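You operate a simulated robot arm through the tools that you are given. There is no shell and no other tool. Be economical: measure what you need, move in short steps, check, and stop when the job is done.

Carry out the task below with a simulated robot arm. There is one attempt and no reset: what you move stays moved.

Task
Put things in order on the laundry counter. At the end: the blue vase stands where the beige box (marked "CASTER") stood; the white bulb stands where the blue glass stood; the beige box from the laundry counter stands on top of the orange book (marked "HILLS"); the gold bookend is on the black drip tray; the blue glass from the laundry counter stands where the gold bookend stood; whatever was shut is shut again. Leave all else as you found it, and nothing knocked over.

Only the result counts: the job must be done as asked and must still hold three seconds after the hand-in. Knocking over, shifting, dropping, spilling or breaking anything else fails it.

Robot
A 7-joint arm with a two-finger parallel gripper, fixed in place. Base frame: the origin is at the foot of the arm, x ahead of it, y to its left, z up; the work surface is at about z = 91. Units: cm, degrees, N and s.
With the tool pointing down near the work surface it reaches from about 24 to 68 cm from the base axis. Its first joint turns from -66.0 to 66.0 degrees. Payload 2.4 kg.
Tool frame: the origin (TCP) lies between the finger pads and is the grasp point; the fingertips stand 3 cm ahead of it; z points along the fingers, y is the line along which they close. Largest opening 9.4 cm; finger width 2.8, thickness 1; the body of the gripper, 5 by 9.6 cm, starts 5.5 cm behind the TCP.
Orientation is that of the tool frame in the base frame, as [roll, pitch, yaw] about the fixed x, y, z axes, in that order (R = Rz(yaw) Ry(pitch) Rx(roll)). With the fingers straight down and closing along the base's y, the tool's x points along the base's -x, its y along +y and its z along -z.

Tools
- The arm moves only by the tool send_rows. Its argument "deltas" is a list that holds one entry, the list of rows, each a list of 7 numbers: the opening, from 0 (shut) to 1 (fully open), then the shift along the tool's x, y, z in cm, then the turn, a rotation vector about the tool's x, y, z in degrees. In form: [[[grip, x, y, z, wx, wy, wz], ...]]. A call has 1 to 12 rows; each row shifts and turns the commanded pose from where the row before left it, along the tool's axes as they then stand. A row lasts 0.2 s, in which the tool goes at most 5 cm and 8.6 degrees; a call with a longer step from one row to the next is refused whole, and so is a gripper value outside its range. A pose out of reach is approached as far as the arm can. The call stops where the force on the tool passes 40 N (or 10 N more than at its start, if that is more) or the arm is blocked; 0.2 s more then pass. Each finger travels about 15.3 cm/s and halts on what it meets, pressing with about 36 N; the grip force reading is that of the motor and also rises with nothing between the fingers. The clock runs only during rows and for 0.2 s after the last one: add rows that do not move to give the fingers time. It gives the time, the measured TCP pose, the force on the tool (base axes), the opening and the grip force at its end, in the units of the frame above (readings bear some noise).
- Cameras (640 x 400 px; columns grow to the right, rows downward): "scene" is fixed at [5.62, 50.74, 143.93]; the picture's right is [-0.43, -0.90, 0.00], its down [-0.63, 0.30, -0.71] and it looks along [0.65, -0.30, -0.70] (base axes); focal length 214 px, centre (320, 200). "wrist" rides on the gripper at [7.6, 1.4, -10.3] in the tool frame; the picture's right is [-0.18, 0.98, 0.00], its down [-0.75, -0.14, -0.64] and it looks along [-0.63, -0.12, 0.77] (tool axes); focal length 243 px, centre (320, 200). There is no depth. A picture from a camera that has moved, and an enlarged one, comes with that camera's place and axes in the base frame and with its lens. The place of the scene camera against the robot may be out by one fixed shift of up to 1.2 cm in any direction.
- get_image(camera): a new picture of that camera. It takes no simulated time.
- inspect(camera, box): a new picture of the part [left, top, right, bottom] of that camera's present view, enlarged. It takes no simulated time.
- finish_job(): hands the job in; it is judged then, once.

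Go step by step. Nothing tells you positions but the pictures and the camera data: compare them with the known pose of the tool, close in by small moves and look again before you grip or let go. The budget is 120 turns and 68 pictures, counting those below and the enlarged ones. Unless the task says otherwise, let go and move clear before handing in, and close with one line.

The tools are called after ">>>" as name(argument=value, ...) on one line, values as JSON. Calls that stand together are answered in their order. send_rows: Moves the arm, as the interface text tells. Its arguments: {"type":"object","properties":{"deltas":{"type":"array"}},"required":["deltas"]} The other tools are called the same way: get_image (camera) takes a picture; inspect (camera, box) takes an enlarged picture of a part of a camera's view; finish_job () hands the job in.

At the start:

```text
t: 0.0
tool_pos: [39.82, 11.17, 125.87]
tcp_rot: [180.0, 0.1, 180.0]
ft_force: [-0.7, -0.2, -0.2]
opening: 9.39
finger_force: 0.0
```

scene: 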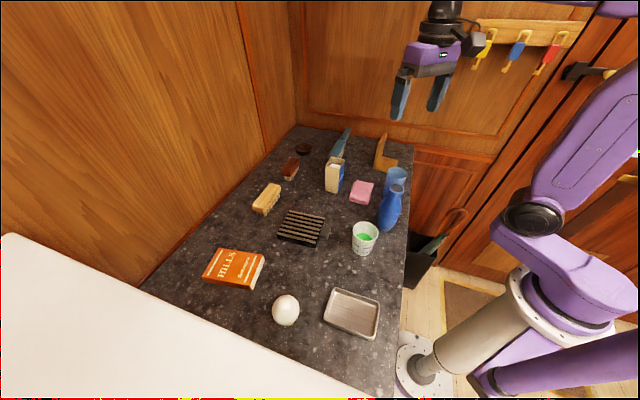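
wrist: 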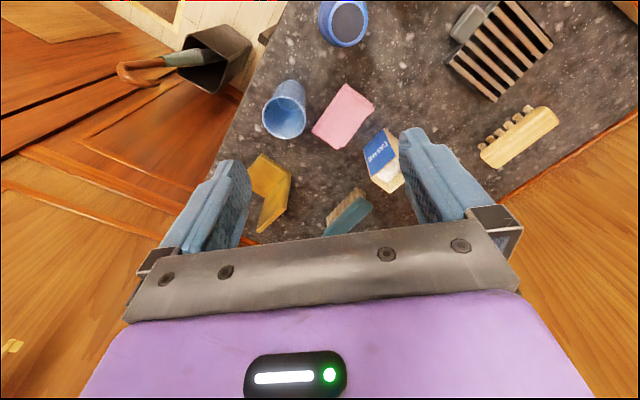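

I see a crowded counter, so first I'll look at enlarged views to locate each object.

>>> inspect(camera="scene", box=[270, 120, 430, 220])

>>> inspect(camera="scene", box=[190, 200, 398, 330])

>>> inspect(camera="wrist", box=[230, 0, 560, 240])

```text
4.00 times, centred on (350, 170) of scene
camera zoom: at [5.62, 50.74, 143.93], right [-0.43, -0.9, 0.0], down [-0.63, 0.3, -0.71], along [0.65, -0.3, -0.7], focal length 858 px, centre (200, 320)
```

zoom: 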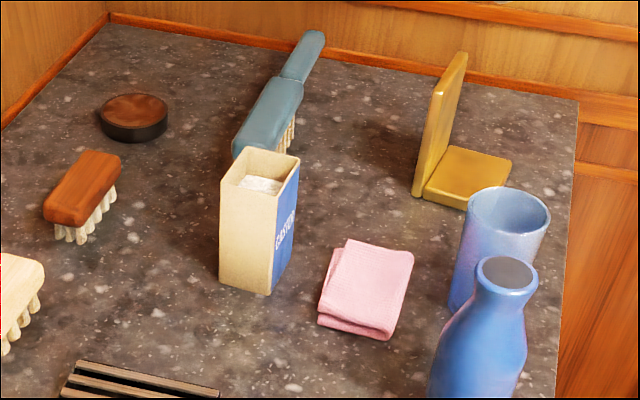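

```text
3.08 times, centred on (294, 265) of scene
camera zoom: at [5.62, 50.74, 143.93], right [-0.43, -0.9, 0.0], down [-0.63, 0.3, -0.71], along [0.65, -0.3, -0.7], focal length 660 px, centre (400, 0)
```

zoom: 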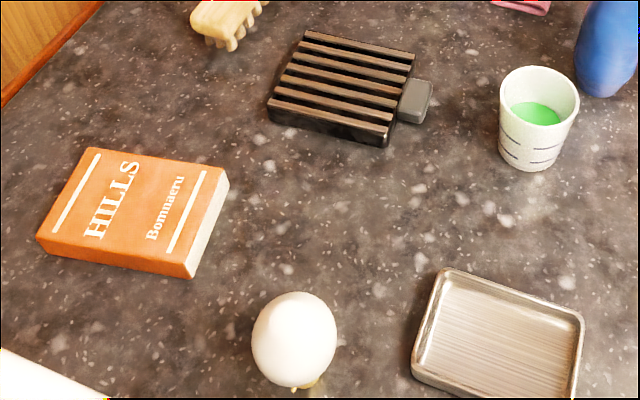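

```text
1.67 times, centred on (395, 120) of wrist
camera zoom: at [32.17, 12.57, 136.12], right [0.18, 0.98, 0.0], down [0.75, -0.14, 0.64], along [0.63, -0.12, -0.77], focal length 404 px, centre (195, 333)
```

zoom: 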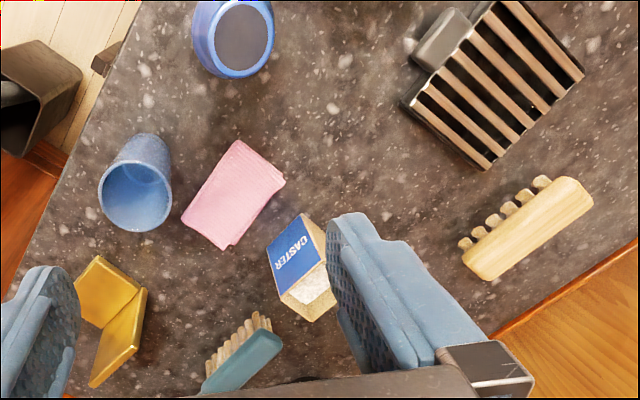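

The counter has the objects I need. The rough box centre is at (58,20) and the bookend is near (63,-4). I'll move the wrist camera to look at the bookend and glass area from closer.

>>> send_rows(deltas=[[[1, 1, -4, 1, 0, 0, 0], [1, 1, -4, 1, 0, 0, 0], [1, 1, -4, 1, 0, 0, 0], [1, 1, -3, 1, 0, 0, 0]]])

>>> get_image(camera="wrist")

```text
t: 1.0
tool_pos: [35.78, -3.94, 121.82]
tcp_rot: [180.0, 0.0, -179.9]
ft_force: [0.6, 0.5, 0.8]
opening: 9.42
finger_force: 0.0
```

```text
62 pictures are left
camera wrist: at [28.14, -2.45, 132.08], right [0.18, 0.98, 0.0], down [0.75, -0.14, 0.64], along [0.63, -0.12, -0.77], focal length 243 px, centre (320, 200)
```

wrist: 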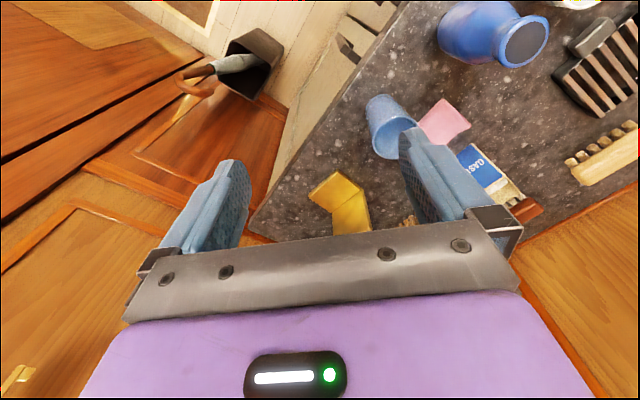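

The bookend is ahead and partly hidden, so I move forward to look at it more from above.

>>> send_rows(deltas=[[[1, -4, 0, 0, 0, 0, 0], [1, -4, 0, 0, 0, 0, 0], [1, -4, 0, 0, 0, 0, 0], [1, -4, 0, 0, 0, 0, 0]]])

>>> inspect(camera="wrist", box=[220, 0, 540, 200])

```text
t: 2.0
tool_pos: [51.79, -3.89, 121.7]
tcp_rot: [-180.0, -0.1, 180.0]
ft_force: [0.2, -0.9, -1.0]
opening: 9.38
finger_force: 0.1
```

```text
2.00 times, centred on (380, 100) of wrist
camera zoom: at [44.23, -2.5, 132.03], right [0.18, 0.98, 0.0], down [0.75, -0.14, 0.64], along [0.63, -0.12, -0.77], focal length 485 px, centre (200, 400)
```

zoom: 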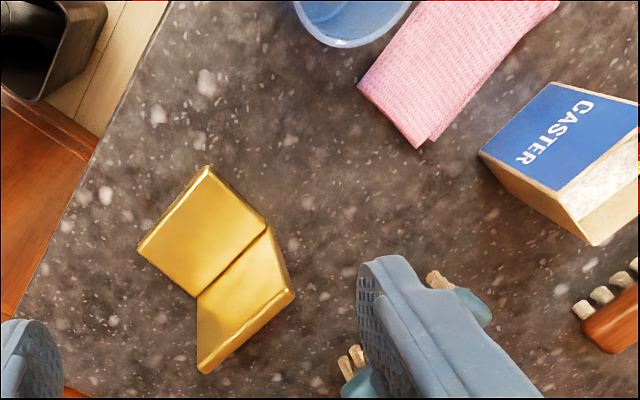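

The bookend upright runs at about -52° with its centre near (62.9,-3.0) and its top at z≈102. I'll go above it, turn to match, and look.

>>> send_rows(deltas=[[[1, -4, 0.3, 2, 0, 0, 0], [1, -4, 0.3, 3, 0, 0, 0], [1, -3.1, 0.3, 3, 0, 0, 0], [1, 0, 0, 0, 0, 0, 7.5], [1, 0, 0, 0, 0, 0, 7.5], [1, 0, 0, 0, 0, 0, 7.5], [1, 0, 0, 0, 0, 0, 7.5], [1, 0, 0, 0, 0, 0, 7.5], [1, 0, 0, 0, 0, 0, 7.5], [1, 0, 0, 0, 0, 0, 7.3], [1, 0, 0, 0, 0, 0, 0]]])

>>> get_image(camera="wrist")

```text
t: 4.4
tool_pos: [62.9, -2.92, 113.83]
tcp_rot: [180.0, 0.1, 127.5]
ft_force: [-0.2, 0.5, -0.4]
opening: 9.42
finger_force: 0.0
```

```text
60 pictures are left
camera wrist: at [59.38, 3.93, 124.1], right [0.89, 0.45, 0.0], down [0.35, -0.68, 0.64], along [0.29, -0.57, -0.77], focal length 243 px, centre (320, 200)
```

wrist: 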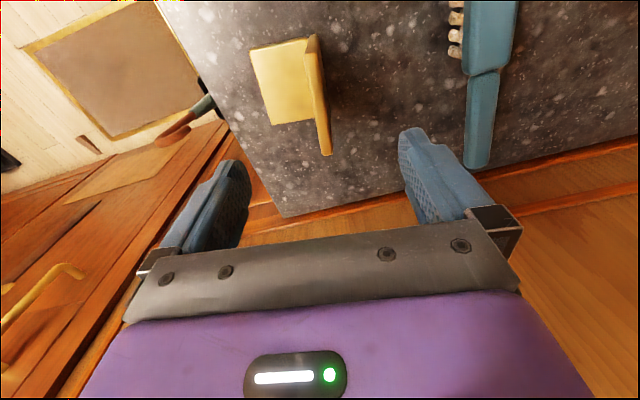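

The upright lies centred between the fingers. I'll descend to z≈98 and grip it.

>>> send_rows(deltas=[[[1, 0, 0, 4, 0, 0, 2], [1, 0, 0, 4, 0, 0, 0], [1, 0, 0, 4, 0, 0, 0], [1, 0, 0, 3.7, 0, 0, 0], [1, 0, 0, 0, 0, 0, 0]]])

>>> get_image(camera="wrist")

```text
t: 5.6
tool_pos: [63.04, -2.96, 98.0]
tcp_rot: [180.0, 0.0, 125.7]
ft_force: [1.6, 0.3, 0.2]
opening: 9.38
finger_force: 0.1
```

```text
59 pictures are left
camera wrist: at [59.71, 4.02, 108.39], right [0.91, 0.42, 0.0], down [0.32, -0.69, 0.64], along [0.27, -0.58, -0.77], focal length 243 px, centre (320, 200)
```

wrist: 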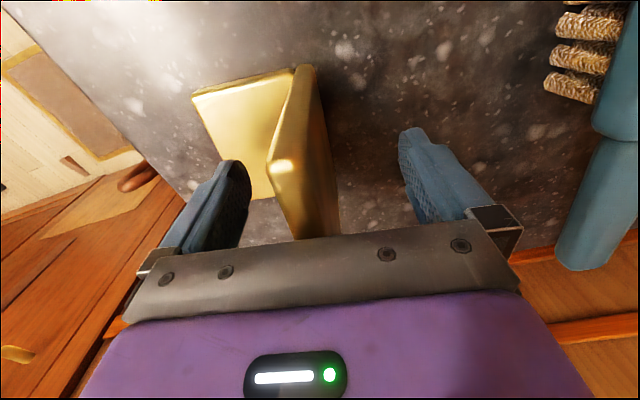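

The upright is between the fingers, so I close the gripper.

>>> send_rows(deltas=[[[0.3, 0, 0, 0, 0, 0, 0], [0, 0, 0, 0, 0, 0, 0], [0, 0, 0, 0, 0, 0, 0], [0, 0, 0, 0, 0, 0, 0]]])

>>> get_image(camera="wrist")

```text
t: 6.6
tool_pos: [63.06, -2.94, 98.01]
tcp_rot: [-180.0, -0.1, 125.6]
ft_force: [0.4, -0.2, -0.6]
opening: 1.64
finger_force: 36.1
```

```text
58 pictures are left
camera wrist: at [59.71, 4.02, 108.42], right [0.91, 0.42, 0.0], down [0.33, -0.69, 0.64], along [0.27, -0.58, -0.77], focal length 243 px, centre (320, 200)
```

wrist: 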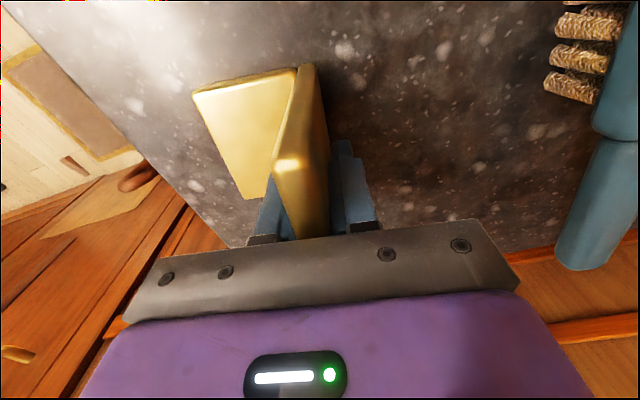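

Gripped at 1.64 cm. The bookend stood with its footprint centre near (60.3,-4.9). Next I lift it and carry it high toward the drip tray.

>>> send_rows(deltas=[[[0, 0, 0, -3, 0, 0, 0], [0, 0, 0, -4, 0, 0, 0], [0, 0, 0, -4, 0, 0, 0], [0, 0, 0, -4, 0, 0, 0], [0, 0, 0, -4, 0, 0, 0], [0, 0, 0, -4, 0, 0, 0], [0, 0, 0, 0, 0, 0, 0]]])

>>> send_rows(deltas=[[[0, 3.7, 1.0, 0, 0, 0, 0], [0, 3.7, 1.0, 0, 0, 0, 0], [0, 3.7, 1.0, 0, 0, 0, 0], [0, 3.7, 1.0, 0, 0, 0, 0], [0, 3.7, 1.0, 0, 0, 0, 0], [0, 3.7, 1.0, 0, 0, 0, 0], [0, 3.7, 1.0, 0, 0, 0, 0], [0, 3.7, 1.0, 0, 0, 0, 0], [0, 3.7, 1.0, 0, 0, 0, 0], [0, 3.7, 1.0, 0, 0, 0, 0], [0, 3.7, 1.0, 0, 0, 0, 0], [0, 3.7, 1.0, 0, 0, 0, 0]]])

>>> get_image(camera="wrist")

>>> get_image(camera="scene")

```text
t: 8.2
tool_pos: [62.03, -3.0, 119.67]
tcp_rot: [-179.9, 0.0, 125.7]
ft_force: [0.2, -0.6, -5.2]
opening: 1.61
finger_force: 35.8
out of reach, approached as far as the arm can: row 6
```

```text
t: 10.8
tool_pos: [45.93, 40.21, 119.65]
tcp_rot: [-179.9, 0.0, 125.5]
ft_force: [0.5, -0.6, -5.5]
opening: 1.62
finger_force: 35.9
```

```text
57 pictures are left
camera wrist: at [42.63, 47.15, 130.08], right [0.91, 0.42, 0.0], down [0.32, -0.69, 0.64], along [0.27, -0.58, -0.77], focal length 243 px, centre (320, 200)
```

wrist: 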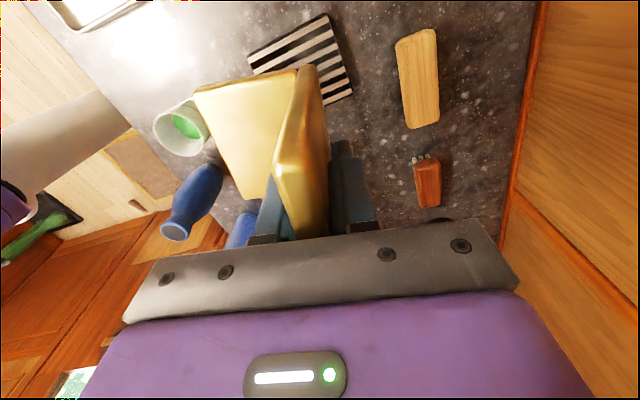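

```text
56 pictures are left
```

scene: 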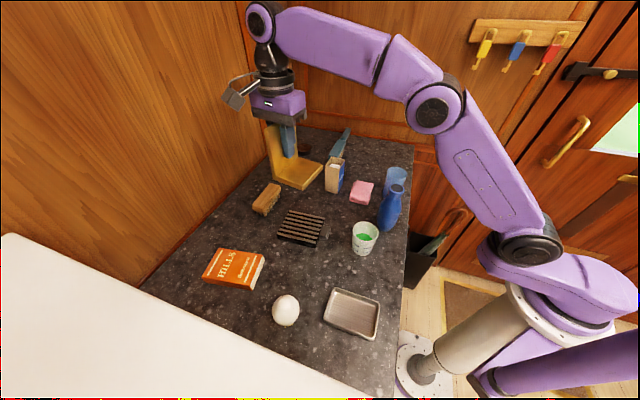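

The tray centre is about (44.05,38.4), long axis at 48.5° and short side 9.6 cm. I'll turn the bookend 13°, centre it over the tray, and lower it to just above.

>>> send_rows(deltas=[[[0, 0, 0, 0, 0, 0, -6.5], [0, 0, 0, 0, 0, 0, -6.5], [0, 0.21, 0.8, 0, 0, 0, 0], [0, 0, 0, 4, 0, 0, 0], [0, 0, 0, 4, 0, 0, 0], [0, 0, 0, 4, 0, 0, 0], [0, 0, 0, 4, 0, 0, 0], [0, 0, 0, 0, 0, 0, 0]]])

>>> get_image(camera="wrist")

>>> inspect(camera="scene", box=[230, 150, 390, 250])

```text
t: 12.6
tool_pos: [46.32, 40.97, 103.76]
tcp_rot: [-180.0, 0.0, 138.7]
ft_force: [-0.1, -0.4, -5.9]
opening: 1.64
finger_force: 35.9
```

```text
55 pictures are left
camera wrist: at [41.53, 47.06, 114.04], right [0.79, 0.62, 0.0], down [0.47, -0.6, 0.64], along [0.4, -0.51, -0.77], focal length 243 px, centre (320, 200)
```

wrist: 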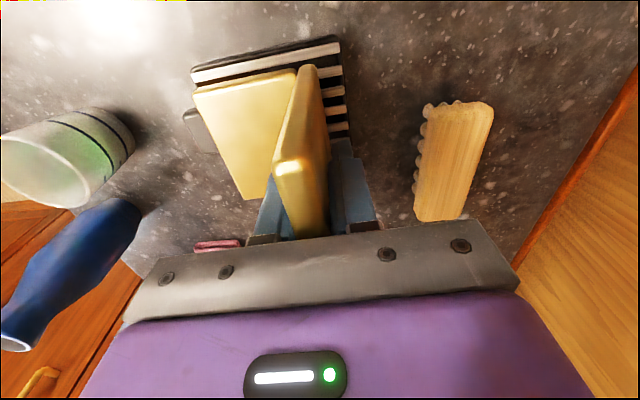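

```text
4.00 times, centred on (310, 200) of scene
camera zoom: at [5.63, 50.75, 143.93], right [-0.43, -0.9, 0.0], down [-0.63, 0.3, -0.71], along [0.65, -0.3, -0.7], focal length 858 px, centre (360, 200)
```

zoom: 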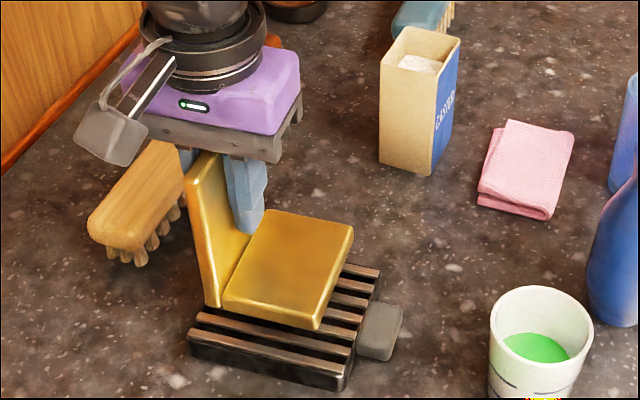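

Alignment looks good. I'll lower in small steps until contact.

>>> send_rows(deltas=[[[0, 0, 0, 1.5, 0, 0, 0], [0, 0, 0, 1.0, 0, 0, 0], [0, 0, 0, 0.3, 0, 0, 0], [0, 0, 0, 0.3, 0, 0, 0], [0, 0, 0, 0.3, 0, 0, 0], [0, 0, 0, 0, 0, 0, 0]]])

```text
t: 14.0
tool_pos: [46.38, 40.76, 100.52]
tcp_rot: [179.9, 0.0, 138.7]
ft_force: [-2.0, -1.5, 5.8]
opening: 1.62
finger_force: 35.9
```

>>> inspect(camera="scene", box=[230, 150, 390, 250])

```text
4.00 times, centred on (310, 200) of scene
camera zoom: at [5.61, 50.73, 143.94], right [-0.43, -0.9, 0.0], down [-0.63, 0.3, -0.71], along [0.65, -0.3, -0.7], focal length 858 px, centre (360, 200)
```

zoom: 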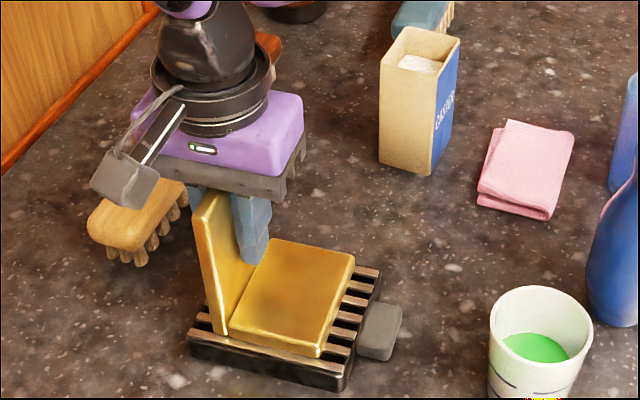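

The bookend rests on the tray. I release it slowly and rise.

>>> send_rows(deltas=[[[0.2, 0, 0, -0.1, 0, 0, 0], [0.35, 0, 0, 0, 0, 0, 0], [0.5, 0, 0, 0, 0, 0, 0], [0.5, 0, 0, -2, 0, 0, 0], [0.5, 0, 0, -4, 0, 0, 0], [0.5, 0, 0, -5, 0, 0, 0], [0.5, 0, 0, -5, 0, 0, 0]]])

>>> get_image(camera="wrist")

>>> inspect(camera="scene", box=[190, 150, 430, 300])

```text
t: 15.6
tool_pos: [46.34, 40.75, 116.61]
tcp_rot: [-179.9, 0.1, 138.7]
ft_force: [-0.5, -0.8, -0.3]
opening: 4.67
finger_force: 0.0
```

```text
52 pictures are left
camera wrist: at [41.53, 46.93, 126.91], right [0.79, 0.62, 0.0], down [0.47, -0.6, 0.64], along [0.4, -0.51, -0.77], focal length 243 px, centre (320, 200)
```

wrist: 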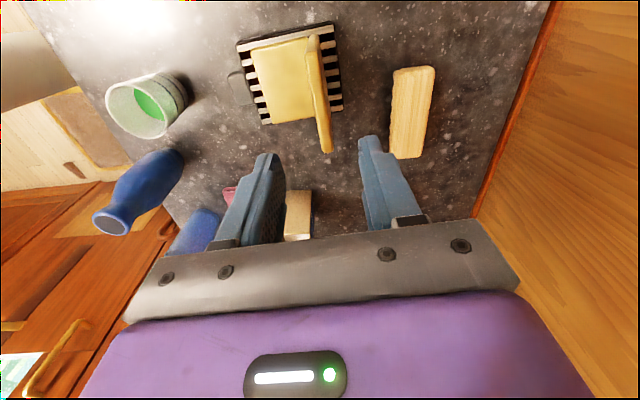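

```text
2.67 times, centred on (310, 225) of scene
camera zoom: at [5.62, 50.74, 143.93], right [-0.43, -0.9, 0.0], down [-0.63, 0.3, -0.71], along [0.65, -0.3, -0.7], focal length 572 px, centre (347, 133)
```

zoom: 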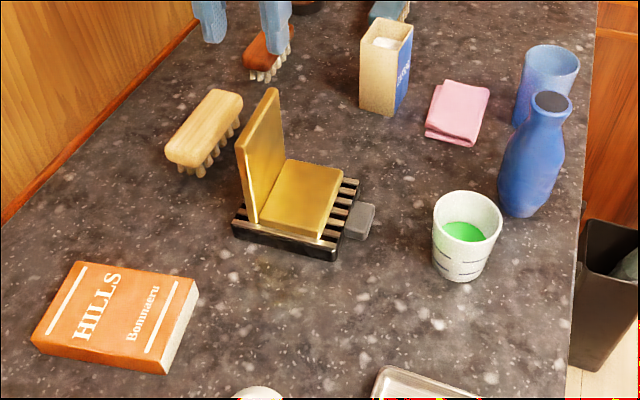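

The bookend stands well on the tray. Next I turn back and go to view the blue glass and vase.

>>> send_rows(deltas=[[[0.8, 0, 0, 0, 0, 0, -6.9], [1, 0, 0, 0, 0, 0, -6.9], [1, 0, 0, 0, 0, 0, -6.9], [1, 0, 0, 0, 0, 0, -6.9], [1, 0, 0, 0, 0, 0, -6.9], [1, 0, 0, 0, 0, 0, -6.8], [1, 0.5, 0, -3, 0, 0, 0]]])

>>> send_rows(deltas=[[[1, 0.6, -4.2, -0.3, 0, 0, 0], [1, 0.6, -4.2, -0.3, 0, 0, 0], [1, 0.6, -4.2, -0.3, 0, 0, 0], [1, 0.6, -4.2, -0.3, 0, 0, 0], [1, 0.6, -4.2, -0.3, 0, 0, 0], [1, 0.6, -4.2, -0.3, 0, 0, 0], [1, 0.6, -4.2, -0.3, 0, 0, 0], [1, 0.6, -4.2, -0.3, 0, 0, 0], [1, 0.6, -4.2, -0.3, 0, 0, 0]]])

>>> inspect(camera="wrist", box=[220, 0, 540, 200])

```text
t: 17.2
tool_pos: [45.64, 40.94, 119.59]
tcp_rot: [180.0, 0.0, -179.9]
ft_force: [-0.1, -0.1, 0.1]
opening: 9.42
finger_force: 0.0
```

```text
t: 19.2
tool_pos: [40.4, 3.0, 122.27]
tcp_rot: [-180.0, 0.0, -179.9]
ft_force: [-0.1, 0.8, -0.1]
opening: 9.39
finger_force: 0.0
```

```text
2.00 times, centred on (380, 100) of wrist
camera zoom: at [32.79, 4.51, 132.59], right [0.18, 0.98, 0.0], down [0.75, -0.14, 0.64], along [0.63, -0.12, -0.77], focal length 485 px, centre (200, 400)
```

zoom: 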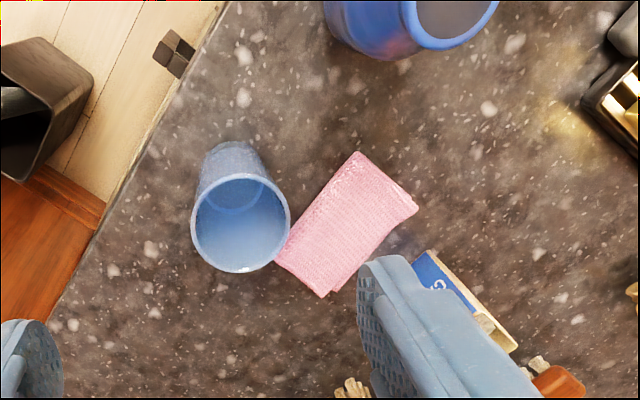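

The glass stands at about (43.9,4.9) with its rim at z≈102.5 and a 6 cm diameter. I'll move above it and check.

>>> send_rows(deltas=[[[1, -1.75, 0.93, 3, 0, 0, 0], [1, -1.75, 0.92, 3, 0, 0, 0], [1, 0, 0, 4, 0, 0, 0], [1, 0, 0, 3, 0, 0, 0], [1, 0, 0, 0, 0, 0, 0]]])

>>> get_image(camera="wrist")

```text
t: 20.4
tool_pos: [43.97, 5.02, 108.97]
tcp_rot: [180.0, 0.0, 179.9]
ft_force: [-0.2, 0.0, -0.1]
opening: 9.4
finger_force: 0.1
```

```text
49 pictures are left
camera wrist: at [36.32, 6.48, 119.43], right [0.18, 0.98, 0.0], down [0.75, -0.14, 0.64], along [0.63, -0.12, -0.77], focal length 243 px, centre (320, 200)
```

wrist: 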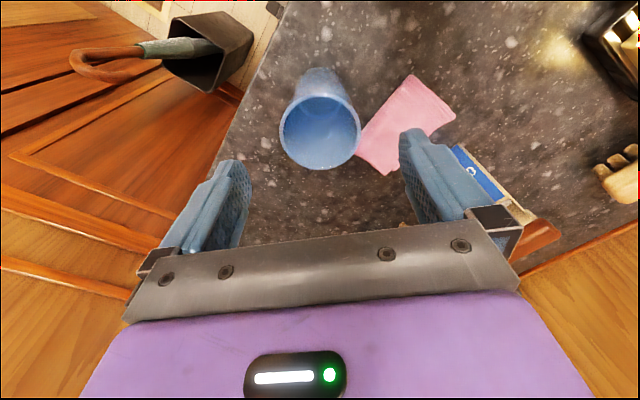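

Centred. I descend to grip.

>>> send_rows(deltas=[[[1, 0.1, 0, 3, 0, 0, 0], [1, 0, 0, 3, 0, 0, 0], [1, 0, 0, 3, 0, 0, 0], [1, 0, 0, 1.5, 0, 0, 0], [0.75, 0, 0, 0, 0, 0, 0], [0.55, 0, 0, 0, 0, 0, 0], [0.4, 0, 0, 0, 0, 0, 0], [0.4, 0, 0, 0, 0, 0, 0]]])

>>> get_image(camera="wrist")

```text
t: 22.2
tool_pos: [43.88, 4.92, 98.71]
tcp_rot: [179.9, 0.0, 179.9]
ft_force: [1.6, -0.5, -0.1]
opening: 6.47
finger_force: 35.9
```

```text
48 pictures are left
camera wrist: at [36.24, 6.33, 109.03], right [0.18, 0.98, 0.0], down [0.75, -0.14, 0.64], along [0.63, -0.12, -0.77], focal length 243 px, centre (320, 200)
```

wrist: 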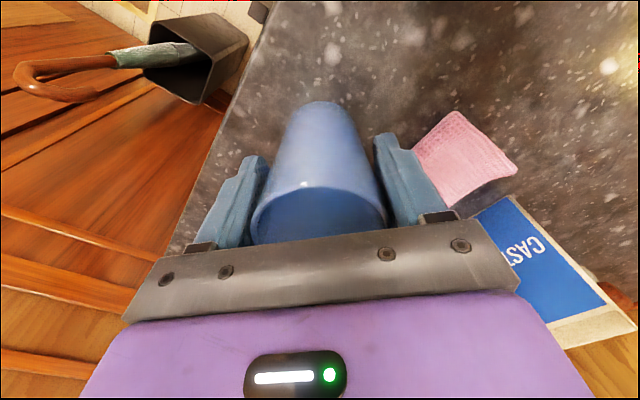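

Glass held, at (43.9,4.9). I lift it and carry it to the bookend's old spot (60.3,-4.9).

>>> send_rows(deltas=[[[0.4, 0, 0, -2, 0, 0, 0], [0.4, 0, 0, -3, 0, 0, 0], [0.4, 0, 0, -3, 0, 0, 0], [0.4, -3.28, -1.96, 0, 0, 0, 0], [0.4, -3.28, -1.96, 0, 0, 0, 0], [0.4, -3.28, -1.96, 0, 0, 0, 0], [0.4, -3.28, -1.96, 0, 0, 0, 0], [0.4, -3.28, -1.96, 0, 0, 0, 0], [0.4, 0, 0, 0, 0, 0, 0], [0.4, 0, 0, 3, 0, 0, 0], [0.4, 0, 0, 3, 0, 0, 0], [0.4, 0, 0, 1, 0, 0, 0]]])

>>> get_image(camera="scene")

```text
t: 24.8
tool_pos: [60.15, -4.88, 99.72]
tcp_rot: [179.9, 0.0, -180.0]
ft_force: [-0.1, -0.2, -1.7]
opening: 6.41
finger_force: 36.0
```

```text
47 pictures are left
```

scene: 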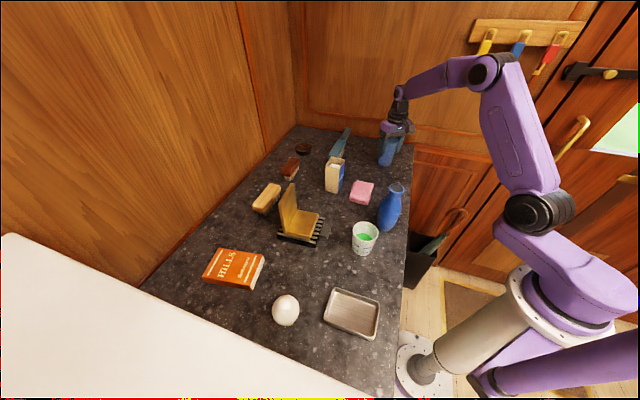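

>>> send_rows(deltas=[[[0.4, 0, 0, 0.6, 0, 0, 0], [0.4, 0, 0, 0.3, 0, 0, 0], [0.4, 0, 0, 0.2, 0, 0, 0], [0.4, 0, 0, 0, 0, 0, 0]]])

```text
t: 25.8
tool_pos: [60.24, -4.93, 98.65]
tcp_rot: [-179.9, 0.1, 180.0]
ft_force: [-3.5, 0.7, 9.7]
opening: 6.42
finger_force: 35.8
```

The glass is on the counter. I release, rise, and head over to the bulb.

>>> send_rows(deltas=[[[0.75, 0, 0, -0.1, 0, 0, 0], [0.9, 0, 0, 0, 0, 0, 0], [1, 0, 0, 0, 0, 0, 0], [1, 0, 0, -3, 0, 0, 0], [1, 0, 0, -4, 0, 0, 0], [1, 0, 0, -5, 0, 0, 0], [1, 3, 0, -4, 0, 0, 0], [1, 3, 0, -4, 0, 0, 0]]])

>>> get_image(camera="wrist")

>>> send_rows(deltas=[[[1, 2.2, 4.4, 0, 0, 0, 0], [1, 2.2, 4.4, 0, 0, 0, 0], [1, 2.2, 4.4, 0, 0, 0, 0], [1, 2.2, 4.4, 0, 0, 0, 0], [1, 2.2, 4.4, 0, 0, 0, 0], [1, 2.2, 4.4, 0, 0, 0, 0], [1, 2.2, 4.4, 0, 0, 0, 0], [1, 2.2, 4.4, 0, 0, 0, 0], [1, 2.2, 4.4, 0, 0, 0, 0]]])

>>> send_rows(deltas=[[[1, 0, 0, 0, 0, 0, -8], [1, 0, 0, 0, 0, 0, -8], [1, 0, 0, 0, 0, 0, -8], [1, 0, 0, 0, 0, 0, -8], [1, 0, 0, 0, 0, 0, -8], [1, 0, 0, 0, 0, 0, -8], [1, 0, 0, 0, 0, 0, -7], [1, 0, 0, 0, 0, 0, -5]]])

>>> get_image(camera="wrist")

```text
t: 27.6
tool_pos: [54.26, -5.18, 118.74]
tcp_rot: [-180.0, -0.1, -180.0]
ft_force: [-0.2, -0.4, 0.0]
opening: 9.38
finger_force: 0.0
```

```text
46 pictures are left
camera wrist: at [46.57, -3.59, 129.13], right [0.18, 0.98, 0.0], down [0.75, -0.14, 0.64], along [0.63, -0.12, -0.77], focal length 243 px, centre (320, 200)
```

wrist: 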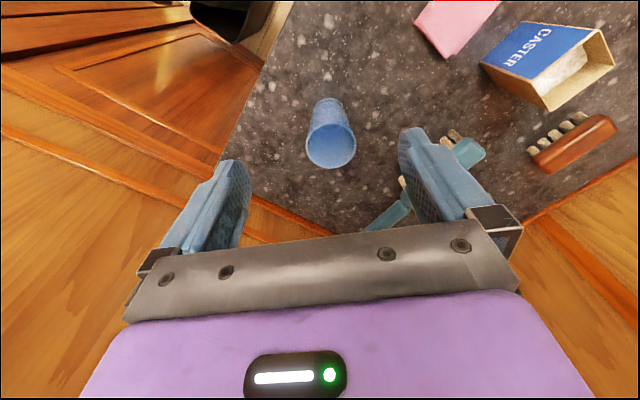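

```text
t: 29.6
tool_pos: [34.46, 34.81, 118.5]
tcp_rot: [-180.0, 0.0, 180.0]
ft_force: [1.1, 0.7, 0.5]
opening: 9.42
finger_force: 0.0
```

```text
t: 31.4
tool_pos: [34.41, 34.67, 118.79]
tcp_rot: [-180.0, 0.0, -119.9]
ft_force: [1.0, -0.1, 0.0]
opening: 9.39
finger_force: 0.0
```

```text
45 pictures are left
camera wrist: at [29.4, 28.83, 129.04], right [-0.76, 0.65, 0.0], down [0.5, 0.58, 0.64], along [0.42, 0.49, -0.77], focal length 243 px, centre (320, 200)
```

wrist: 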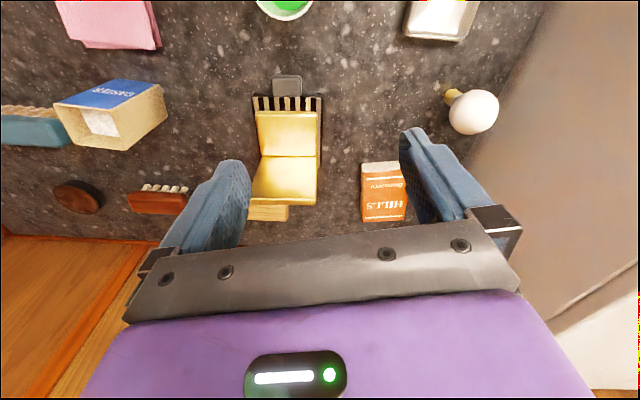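

The bulb stands on its cap at about (22.2,49.5), globe centre z≈99. There is a panel beyond it, so I turn to keep clear and move above it.

>>> send_rows(deltas=[[[1, 0, 0, 0, 0, 0, -7.5], [1, 0, 0, 0, 0, 0, -7.5], [1, 0, 0, 0, 0, 0, -7.5], [1, 0, 0, 0, 0, 0, -7.5], [1, 0, 0, 0, 0, 0, -7.5], [1, 0, 0, 0, 0, 0, -7.5], [1, -3.5, 1.6, 0.5, 0, 0, 0], [1, -3.5, 1.6, 0.5, 0, 0, 0], [1, -3.5, 1.6, 0.5, 0, 0, 0], [1, -3.5, 1.6, 0.5, 0, 0, 0], [1, -3.5, 1.6, 1, 0, 0, 0], [1, 0, 0, 2, 0, 0, 0]]])

>>> get_image(camera="wrist")

>>> get_image(camera="scene")

```text
t: 34.0
tool_pos: [22.22, 49.51, 113.57]
tcp_rot: [-180.0, 0.0, -75.2]
ft_force: [0.2, 0.6, -0.1]
opening: 9.38
finger_force: 0.1
```

```text
44 pictures are left
camera wrist: at [22.77, 41.82, 123.92], right [-1.0, -0.08, 0.0], down [-0.06, 0.76, 0.64], along [-0.05, 0.64, -0.77], focal length 243 px, centre (320, 200)
```

wrist: 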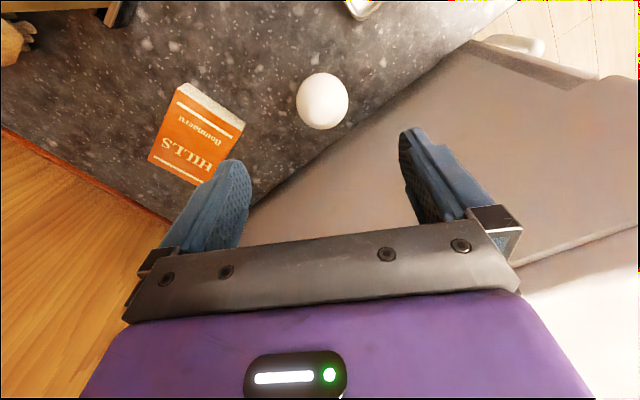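

```text
43 pictures are left
```

scene: 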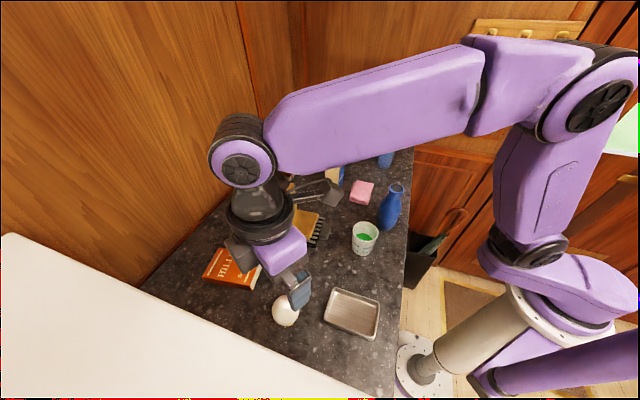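

The globe is at (22.0,49.8). I nudge the tool and descend beside it in moderate steps.

>>> send_rows(deltas=[[[1, -0.35, 0.16, 2, 0, 0, 0], [1, 0, 0, 2, 0, 0, 0], [1, 0, 0, 2, 0, 0, 0], [1, 0, 0, 2, 0, 0, 0], [1, 0, 0, 0, 0, 0, 0]]])

>>> get_image(camera="wrist")

```text
t: 35.2
tool_pos: [21.94, 49.85, 105.63]
tcp_rot: [-180.0, 0.0, -74.9]
ft_force: [-0.6, -0.1, -0.5]
opening: 9.39
finger_force: 0.0
```

```text
42 pictures are left
camera wrist: at [22.52, 42.11, 115.93], right [-1.0, -0.08, 0.0], down [-0.06, 0.76, 0.64], along [-0.05, 0.64, -0.77], focal length 243 px, centre (320, 200)
```

wrist: 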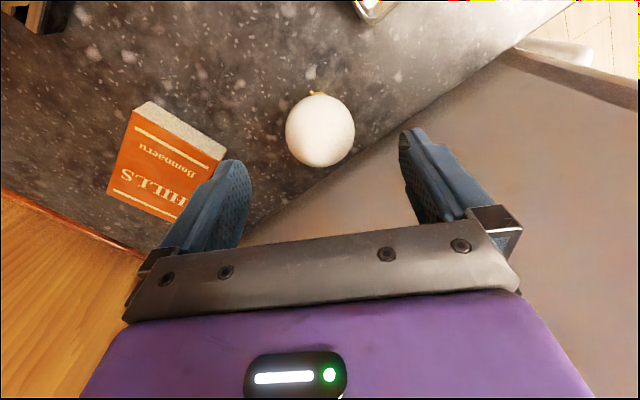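

>>> send_rows(deltas=[[[1, 0.1, 0, 2, 0, 0, 0], [1, 0, 0, 2, 0, 0, 0], [1, 0, 0, 2, 0, 0, 0], [1, 0, 0, 0.6, 0, 0, 0], [0.75, 0, 0, 0, 0, 0, 0], [0.6, 0, 0, 0, 0, 0, 0], [0.45, 0, 0, 0, 0, 0, 0], [0.35, 0, 0, 0, 0, 0, 0], [0.35, 0, 0, 0, 0, 0, 0]]])

>>> get_image(camera="wrist")

```text
t: 37.2
tool_pos: [21.88, 49.79, 98.96]
tcp_rot: [180.0, 0.1, -75.0]
ft_force: [-0.8, -0.1, 3.9]
opening: 5.34
finger_force: 14.5
```

```text
41 pictures are left
camera wrist: at [22.51, 42.06, 109.44], right [-1.0, -0.08, 0.0], down [-0.06, 0.76, 0.64], along [-0.05, 0.64, -0.77], focal length 243 px, centre (320, 200)
```

wrist: 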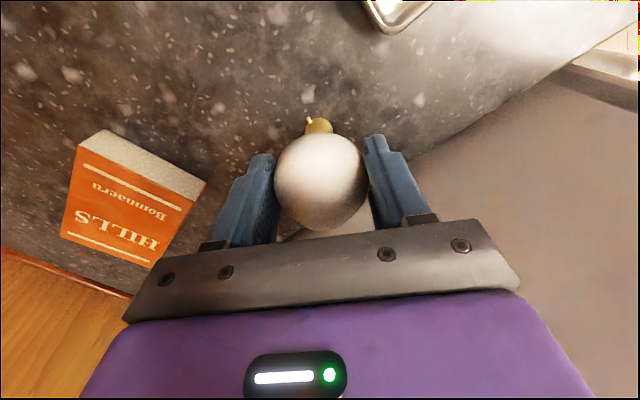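

>>> send_rows(deltas=[[[0.3, 0, 0, 0, 0, 0, 0], [0.3, 0, 0, 0, 0, 0, 0], [0.3, 0, 0, 0, 0, 0, 0]]])

```text
t: 38.0
tool_pos: [21.92, 49.76, 99.11]
tcp_rot: [179.9, 0.0, -74.9]
ft_force: [-0.4, 0.4, 5.1]
opening: 5.37
finger_force: 15.2
```

The grip reads softer than before. I'll lift a little and see whether the bulb comes along.

>>> send_rows(deltas=[[[0.25, 0, 0, 0, 0, 0, 0], [0.25, 0, 0, -0.5, 0, 0, 0], [0.25, 0, 0, -0.5, 0, 0, 0], [0.25, 0, 0, 0, 0, 0, 0]]])

>>> get_image(camera="wrist")

```text
t: 39.0
tool_pos: [21.98, 49.75, 100.02]
tcp_rot: [-179.9, 0.0, -75.0]
ft_force: [-0.4, -0.1, -1.3]
opening: 5.35
finger_force: 15.1
```

```text
40 pictures are left
camera wrist: at [22.55, 42.03, 110.44], right [-1.0, -0.08, 0.0], down [-0.06, 0.76, 0.64], along [-0.05, 0.64, -0.77], focal length 243 px, centre (320, 200)
```

wrist: 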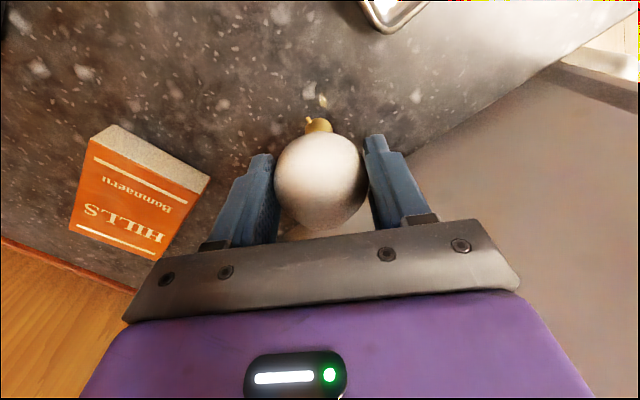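

The bulb is held securely. I lift it high and carry it toward the glass's old spot (43.9,4.9).

>>> send_rows(deltas=[[[0.25, 0, 0, -3, 0, 0, 0], [0.25, 0, 0, -4, 0, 0, 0], [0.25, 0, 0, -4, 0, 0, 0], [0.25, 0, 0, -4, 0, 0, 0], [0.25, 0, 0, -4, 0, 0, 0], [0.25, 0, 0, -1, 0, 0, 0]]])

>>> send_rows(deltas=[[[0.25, 4.08, -0.79, 0, 0, 0, 0], [0.25, 4.08, -0.79, 0, 0, 0, 0], [0.25, 4.08, -0.79, 0, 0, 0, 0], [0.25, 4.08, -0.79, 0, 0, 0, 0], [0.25, 4.08, -0.79, 0, 0, 0, 0], [0.25, 4.08, -0.79, 0, 0, 0, 0], [0.25, 4.08, -0.79, 0, 0, 0, 0], [0.25, 4.08, -0.79, 0, 0, 0, 0], [0.25, 4.08, -0.79, 0, 0, 0, 0], [0.25, 4.08, -0.79, 0, 0, 0, 0], [0.25, 4.08, -0.79, 0, 0, 0, 0], [0.25, 4.08, -0.79, 0, 0, 0, 0]]])

>>> send_rows(deltas=[[[0.25, 0, 0, 0, 0, 0, 8], [0.25, 0, 0, 0, 0, 0, 8], [0.25, 0, 0, 0, 0, 0, 8], [0.25, 0, 0, 0, 0, 0, 8], [0.25, 0, 0, 0, 0, 0, 8], [0.25, 0, 0, 0, 0, 0, 8], [0.25, 0, 0, 0, 0, 0, 8], [0.25, 0, 0, 0, 0, 0, 8], [0.25, 0, 0, 0, 0, 0, 8], [0.25, 0, 0, 0, 0, 0, 8], [0.25, 0, 0, 0, 0, 0, 8], [0.25, 0, 0, 0, 0, 0, 8]]])

>>> get_image(camera="wrist")

>>> get_image(camera="scene")

```text
t: 40.4
tool_pos: [21.91, 49.72, 120.15]
tcp_rot: [-180.0, 0.1, -75.0]
ft_force: [0.7, 0.0, -0.7]
opening: 5.29
finger_force: 15.0
```

```text
t: 43.0
tool_pos: [43.74, 4.78, 119.97]
tcp_rot: [-180.0, -0.1, -75.0]
ft_force: [-0.8, 0.0, -0.7]
opening: 5.33
finger_force: 14.8
```

```text
t: 45.6
tool_pos: [43.83, 4.88, 120.05]
tcp_rot: [-180.0, -0.1, -171.2]
ft_force: [-0.1, 0.3, -0.2]
opening: 5.34
finger_force: 15.5
```

```text
39 pictures are left
camera wrist: at [36.03, 5.13, 130.4], right [0.03, 1.0, 0.0], down [0.77, -0.02, 0.64], along [0.64, -0.02, -0.77], focal length 243 px, centre (320, 200)
```

wrist: 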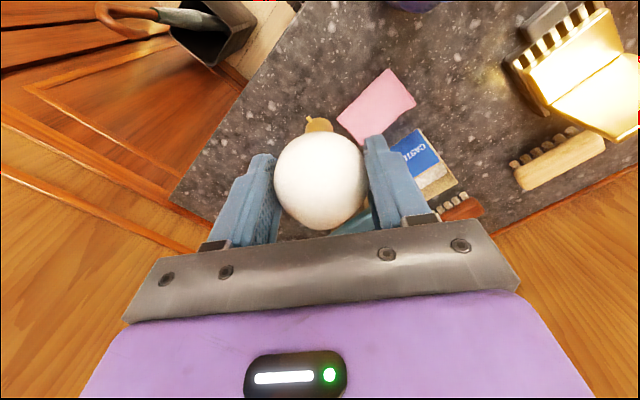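

```text
38 pictures are left
```

scene: 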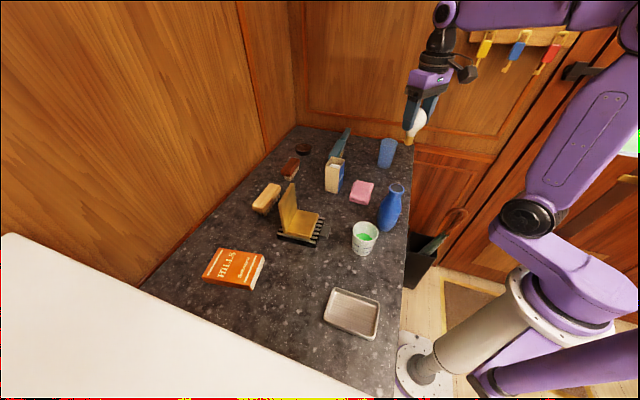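

The bulb is over the old glass spot; I lower it.

>>> send_rows(deltas=[[[0.25, 0, 0, 4, 0, 0, 0], [0.25, 0, 0, 4, 0, 0, 0], [0.25, 0, 0, 4, 0, 0, 0], [0.25, 0, 0, 4, 0, 0, 0], [0.25, 0, 0, 3.5, 0, 0, 0], [0.25, 0, 0, 0.5, 0, 0, 0], [0.25, 0, 0, 0.3, 0, 0, 0], [0.25, 0, 0, 0.3, 0, 0, 0], [0.25, 0, 0, 0.2, 0, 0, 0], [0.25, 0, 0, 0, 0, 0, 0]]])

>>> inspect(camera="scene", box=[340, 130, 440, 230])

```text
t: 47.8
tool_pos: [43.69, 4.88, 99.29]
tcp_rot: [-180.0, 0.0, -171.0]
ft_force: [0.1, -0.7, 0.7]
opening: 5.27
finger_force: 14.7
```

```text
4.00 times, centred on (390, 180) of scene
camera zoom: at [5.62, 50.74, 143.93], right [-0.43, -0.9, 0.0], down [-0.63, 0.3, -0.71], along [0.65, -0.3, -0.7], focal length 858 px, centre (40, 280)
```

zoom: 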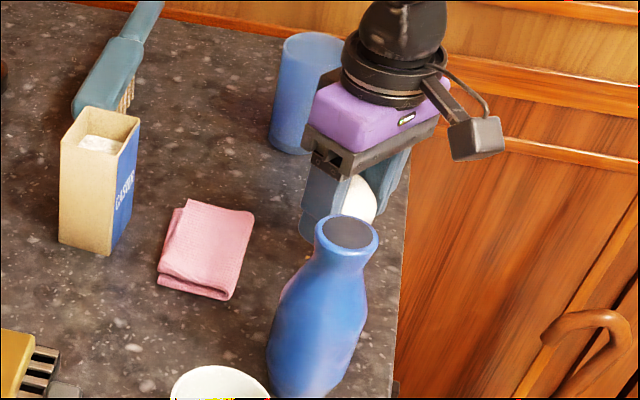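

>>> send_rows(deltas=[[[0.25, 0, 0, 0.2, 0, 0, 0], [0.25, 0, 0, 0.15, 0, 0, 0], [0.25, 0, 0, 0, 0, 0, 0]]])

```text
t: 48.6
tool_pos: [43.83, 4.88, 98.86]
tcp_rot: [180.0, 0.2, -171.0]
ft_force: [2.7, 0.3, 7.8]
opening: 5.33
finger_force: 15.3
```

Contact with the counter. I open the fingers gradually and look before rising.

>>> send_rows(deltas=[[[0.25, 0, 0, -0.15, 0, 0, 0], [0.58, 0, 0, 0, 0, 0, 0], [0.65, 0, 0, 0, 0, 0, 0], [0.8, 0, 0, 0, 0, 0, 0], [1, 0, 0, 0, 0, 0, 0]]])

>>> get_image(camera="wrist")

```text
t: 49.8
tool_pos: [43.76, 4.89, 98.93]
tcp_rot: [179.9, 0.1, -171.0]
ft_force: [0.4, 0.2, 0.1]
opening: 9.4
finger_force: 0.1
```

```text
36 pictures are left
camera wrist: at [36.05, 5.13, 109.41], right [0.03, 1.0, 0.0], down [0.77, -0.02, 0.64], along [0.64, -0.02, -0.77], focal length 243 px, centre (320, 200)
```

wrist: 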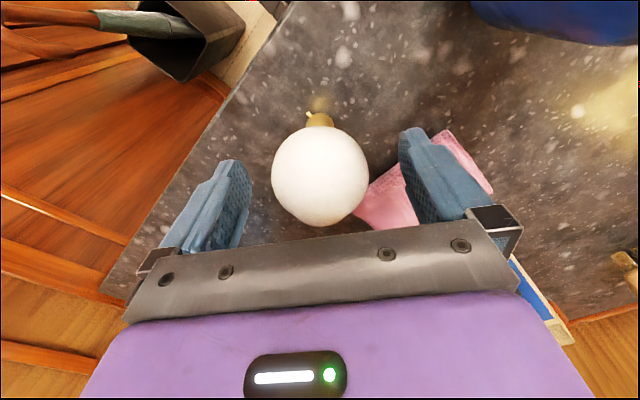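

The bulb stands upright where the glass was. Next the beige box: I rise, turn and move above it.

>>> send_rows(deltas=[[[1, 0, 0, -3, 0, 0, 0], [1, 0, 0, -4, 0, 0, 0], [1, 0, 0, -5, 0, 0, 0], [1, 0, 0, -5, 0, 0, 0], [1, 0, 0, 0, 0, 0, 8], [1, 0, 0, 0, 0, 0, 8], [1, 0, 0, 0, 0, 0, 8], [1, 0, 0, 0, 0, 0, 8], [1, 0, 0, 0, 0, 0, 8], [1, 0, 0, 0, 0, 0, 8], [1, 0, 0, 0, 0, 0, 8]]])

>>> send_rows(deltas=[[[1, 0.34, 4, 0, 0, 0, 0], [1, 0.34, 4, 0, 0, 0, 0], [1, 0.34, 4, 0, 0, 0, 0], [1, 0.34, 4, 0, 0, 0, 0], [1, 0.34, 4, 0, 0, 0, 0], [1, 0, 0, 0, 0, 0, 0]]])

>>> inspect(camera="wrist", box=[200, 0, 520, 240])

```text
t: 52.2
tool_pos: [43.74, 4.97, 115.98]
tcp_rot: [-179.9, -0.1, 132.8]
ft_force: [-0.1, -0.6, 0.1]
opening: 9.36
finger_force: 0.1
```

```text
t: 53.6
tool_pos: [57.34, 19.88, 116.04]
tcp_rot: [-179.9, 0.1, 133.0]
ft_force: [0.6, 0.2, 0.3]
opening: 9.42
finger_force: 0.0
```

```text
1.67 times, centred on (360, 120) of wrist
camera zoom: at [53.18, 26.41, 126.43], right [0.84, 0.54, 0.0], down [0.41, -0.65, 0.64], along [0.34, -0.54, -0.77], focal length 404 px, centre (253, 333)
```

zoom: 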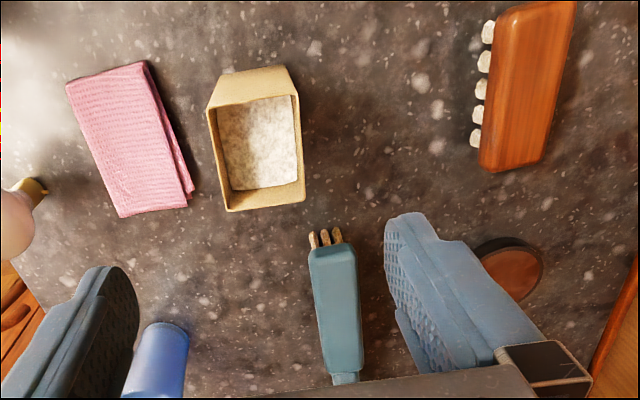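

The box's top centre is at (57.2,20.65), narrow width 4.8 at ~41.5°. I align and descend to the grip height.

>>> send_rows(deltas=[[[1, 0.66, 0.42, 3, 0, 0, 1.5], [1, 0, 0, 3, 0, 0, 0], [1, 0, 0, 3, 0, 0, 0], [1, 0, 0, 3, 0, 0, 0], [1, 0, 0, 3, 0, 0, 0], [1, 0, 0, 2.6, 0, 0, 0], [1, 0, 0, 0, 0, 0, 0]]])

>>> get_image(camera="wrist")

```text
t: 55.2
tool_pos: [57.09, 20.5, 98.48]
tcp_rot: [-180.0, 0.0, 131.5]
ft_force: [0.1, 0.3, 0.3]
opening: 9.39
finger_force: 0.0
```

```text
34 pictures are left
camera wrist: at [53.18, 27.15, 108.8], right [0.86, 0.51, 0.0], down [0.39, -0.66, 0.64], along [0.33, -0.55, -0.77], focal length 243 px, centre (320, 200)
```

wrist: 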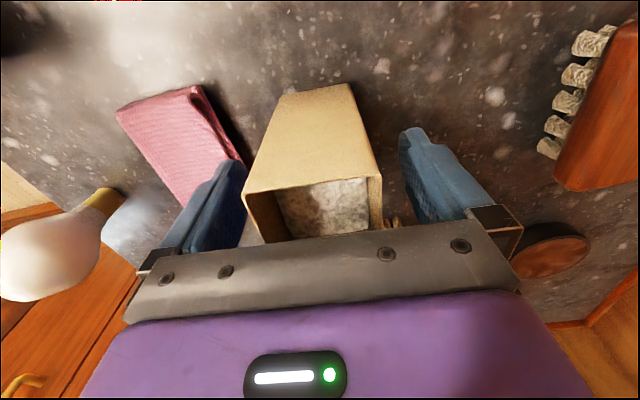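

>>> send_rows(deltas=[[[0.8, 0, -0.2, 0, 0, 0, 0], [0.65, 0, 0, 0, 0, 0, 0], [0.5, 0, 0, 0, 0, 0, 0], [0.4, 0, 0, 0, 0, 0, 0], [0.4, 0, 0, 0, 0, 0, 0]]])

```text
t: 56.4
tool_pos: [57.08, 20.41, 98.47]
tcp_rot: [180.0, 0.0, 131.6]
ft_force: [-0.1, -0.2, 0.7]
opening: 5.41
finger_force: 35.8
```

Box held (5.4 cm wide). It stood at (57.1,20.5). I lift it and carry it over toward the book, keeping it upright.

>>> send_rows(deltas=[[[0.4, 0, 0, -1.5, 0, 0, 0], [0.4, 0, 0, -3, 0, 0, 0], [0.4, 0, 0, -3.5, 0, 0, 0], [0.4, 0, 0, -3.5, 0, 0, 0], [0.4, 0, 0, -3.5, 0, 0, 0], [0.4, 0, 0, -2.5, 0, 0, 0], [0.4, 0, 0, 0, 0, 0, -4.5], [0.4, 0, 0, 0, 0, 0, -4.5], [0.4, 0, 0, 0, 0, 0, -4]]])

>>> send_rows(deltas=[[[0.4, 1.5, 0.5, 0, 0, 0, 0], [0.4, 3.32, 1.08, 0, 0, 0, 0], [0.4, 3.32, 1.08, 0, 0, 0, 0], [0.4, 3.32, 1.08, 0, 0, 0, 0], [0.4, 3.32, 1.08, 0, 0, 0, 0], [0.4, 3.32, 1.08, 0, 0, 0, 0], [0.4, 3.32, 1.08, 0, 0, 0, 0], [0.4, 3.32, 1.08, 0, 0, 0, 0], [0.4, 3.32, 1.08, 0, 0, 0, 0], [0.4, 3.32, 1.08, 0, 0, 0, 0], [0.4, 3.32, 1.08, 0, 0, 0, 0], [0.4, 1.5, 0.5, 0, 0, 0, 0]]])

>>> get_image(camera="wrist")

>>> inspect(camera="scene", box=[150, 120, 390, 320])

```text
t: 58.4
tool_pos: [56.95, 20.37, 115.99]
tcp_rot: [-180.0, 0.1, 144.6]
ft_force: [-0.5, -0.6, -3.2]
opening: 5.39
finger_force: 35.9
```

```text
t: 61.0
tool_pos: [34.23, 51.05, 116.04]
tcp_rot: [-180.0, 0.0, 144.4]
ft_force: [0.0, 0.0, -2.1]
opening: 5.41
finger_force: 35.5
```

```text
33 pictures are left
camera wrist: at [28.86, 56.66, 126.36], right [0.72, 0.69, 0.0], down [0.53, -0.55, 0.64], along [0.44, -0.46, -0.77], focal length 243 px, centre (320, 200)
```

wrist: 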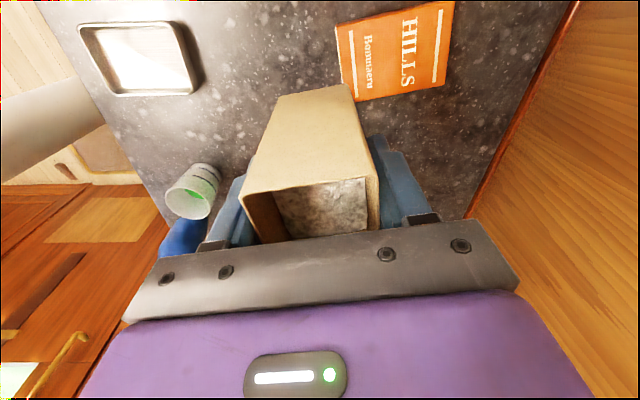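

```text
2.00 times, centred on (270, 220) of scene
camera zoom: at [5.62, 50.75, 143.93], right [-0.43, -0.9, 0.0], down [-0.63, 0.3, -0.71], along [0.65, -0.3, -0.7], focal length 429 px, centre (420, 160)
```

zoom: 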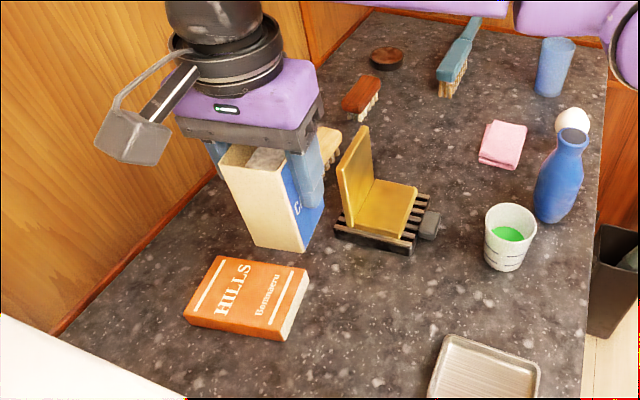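

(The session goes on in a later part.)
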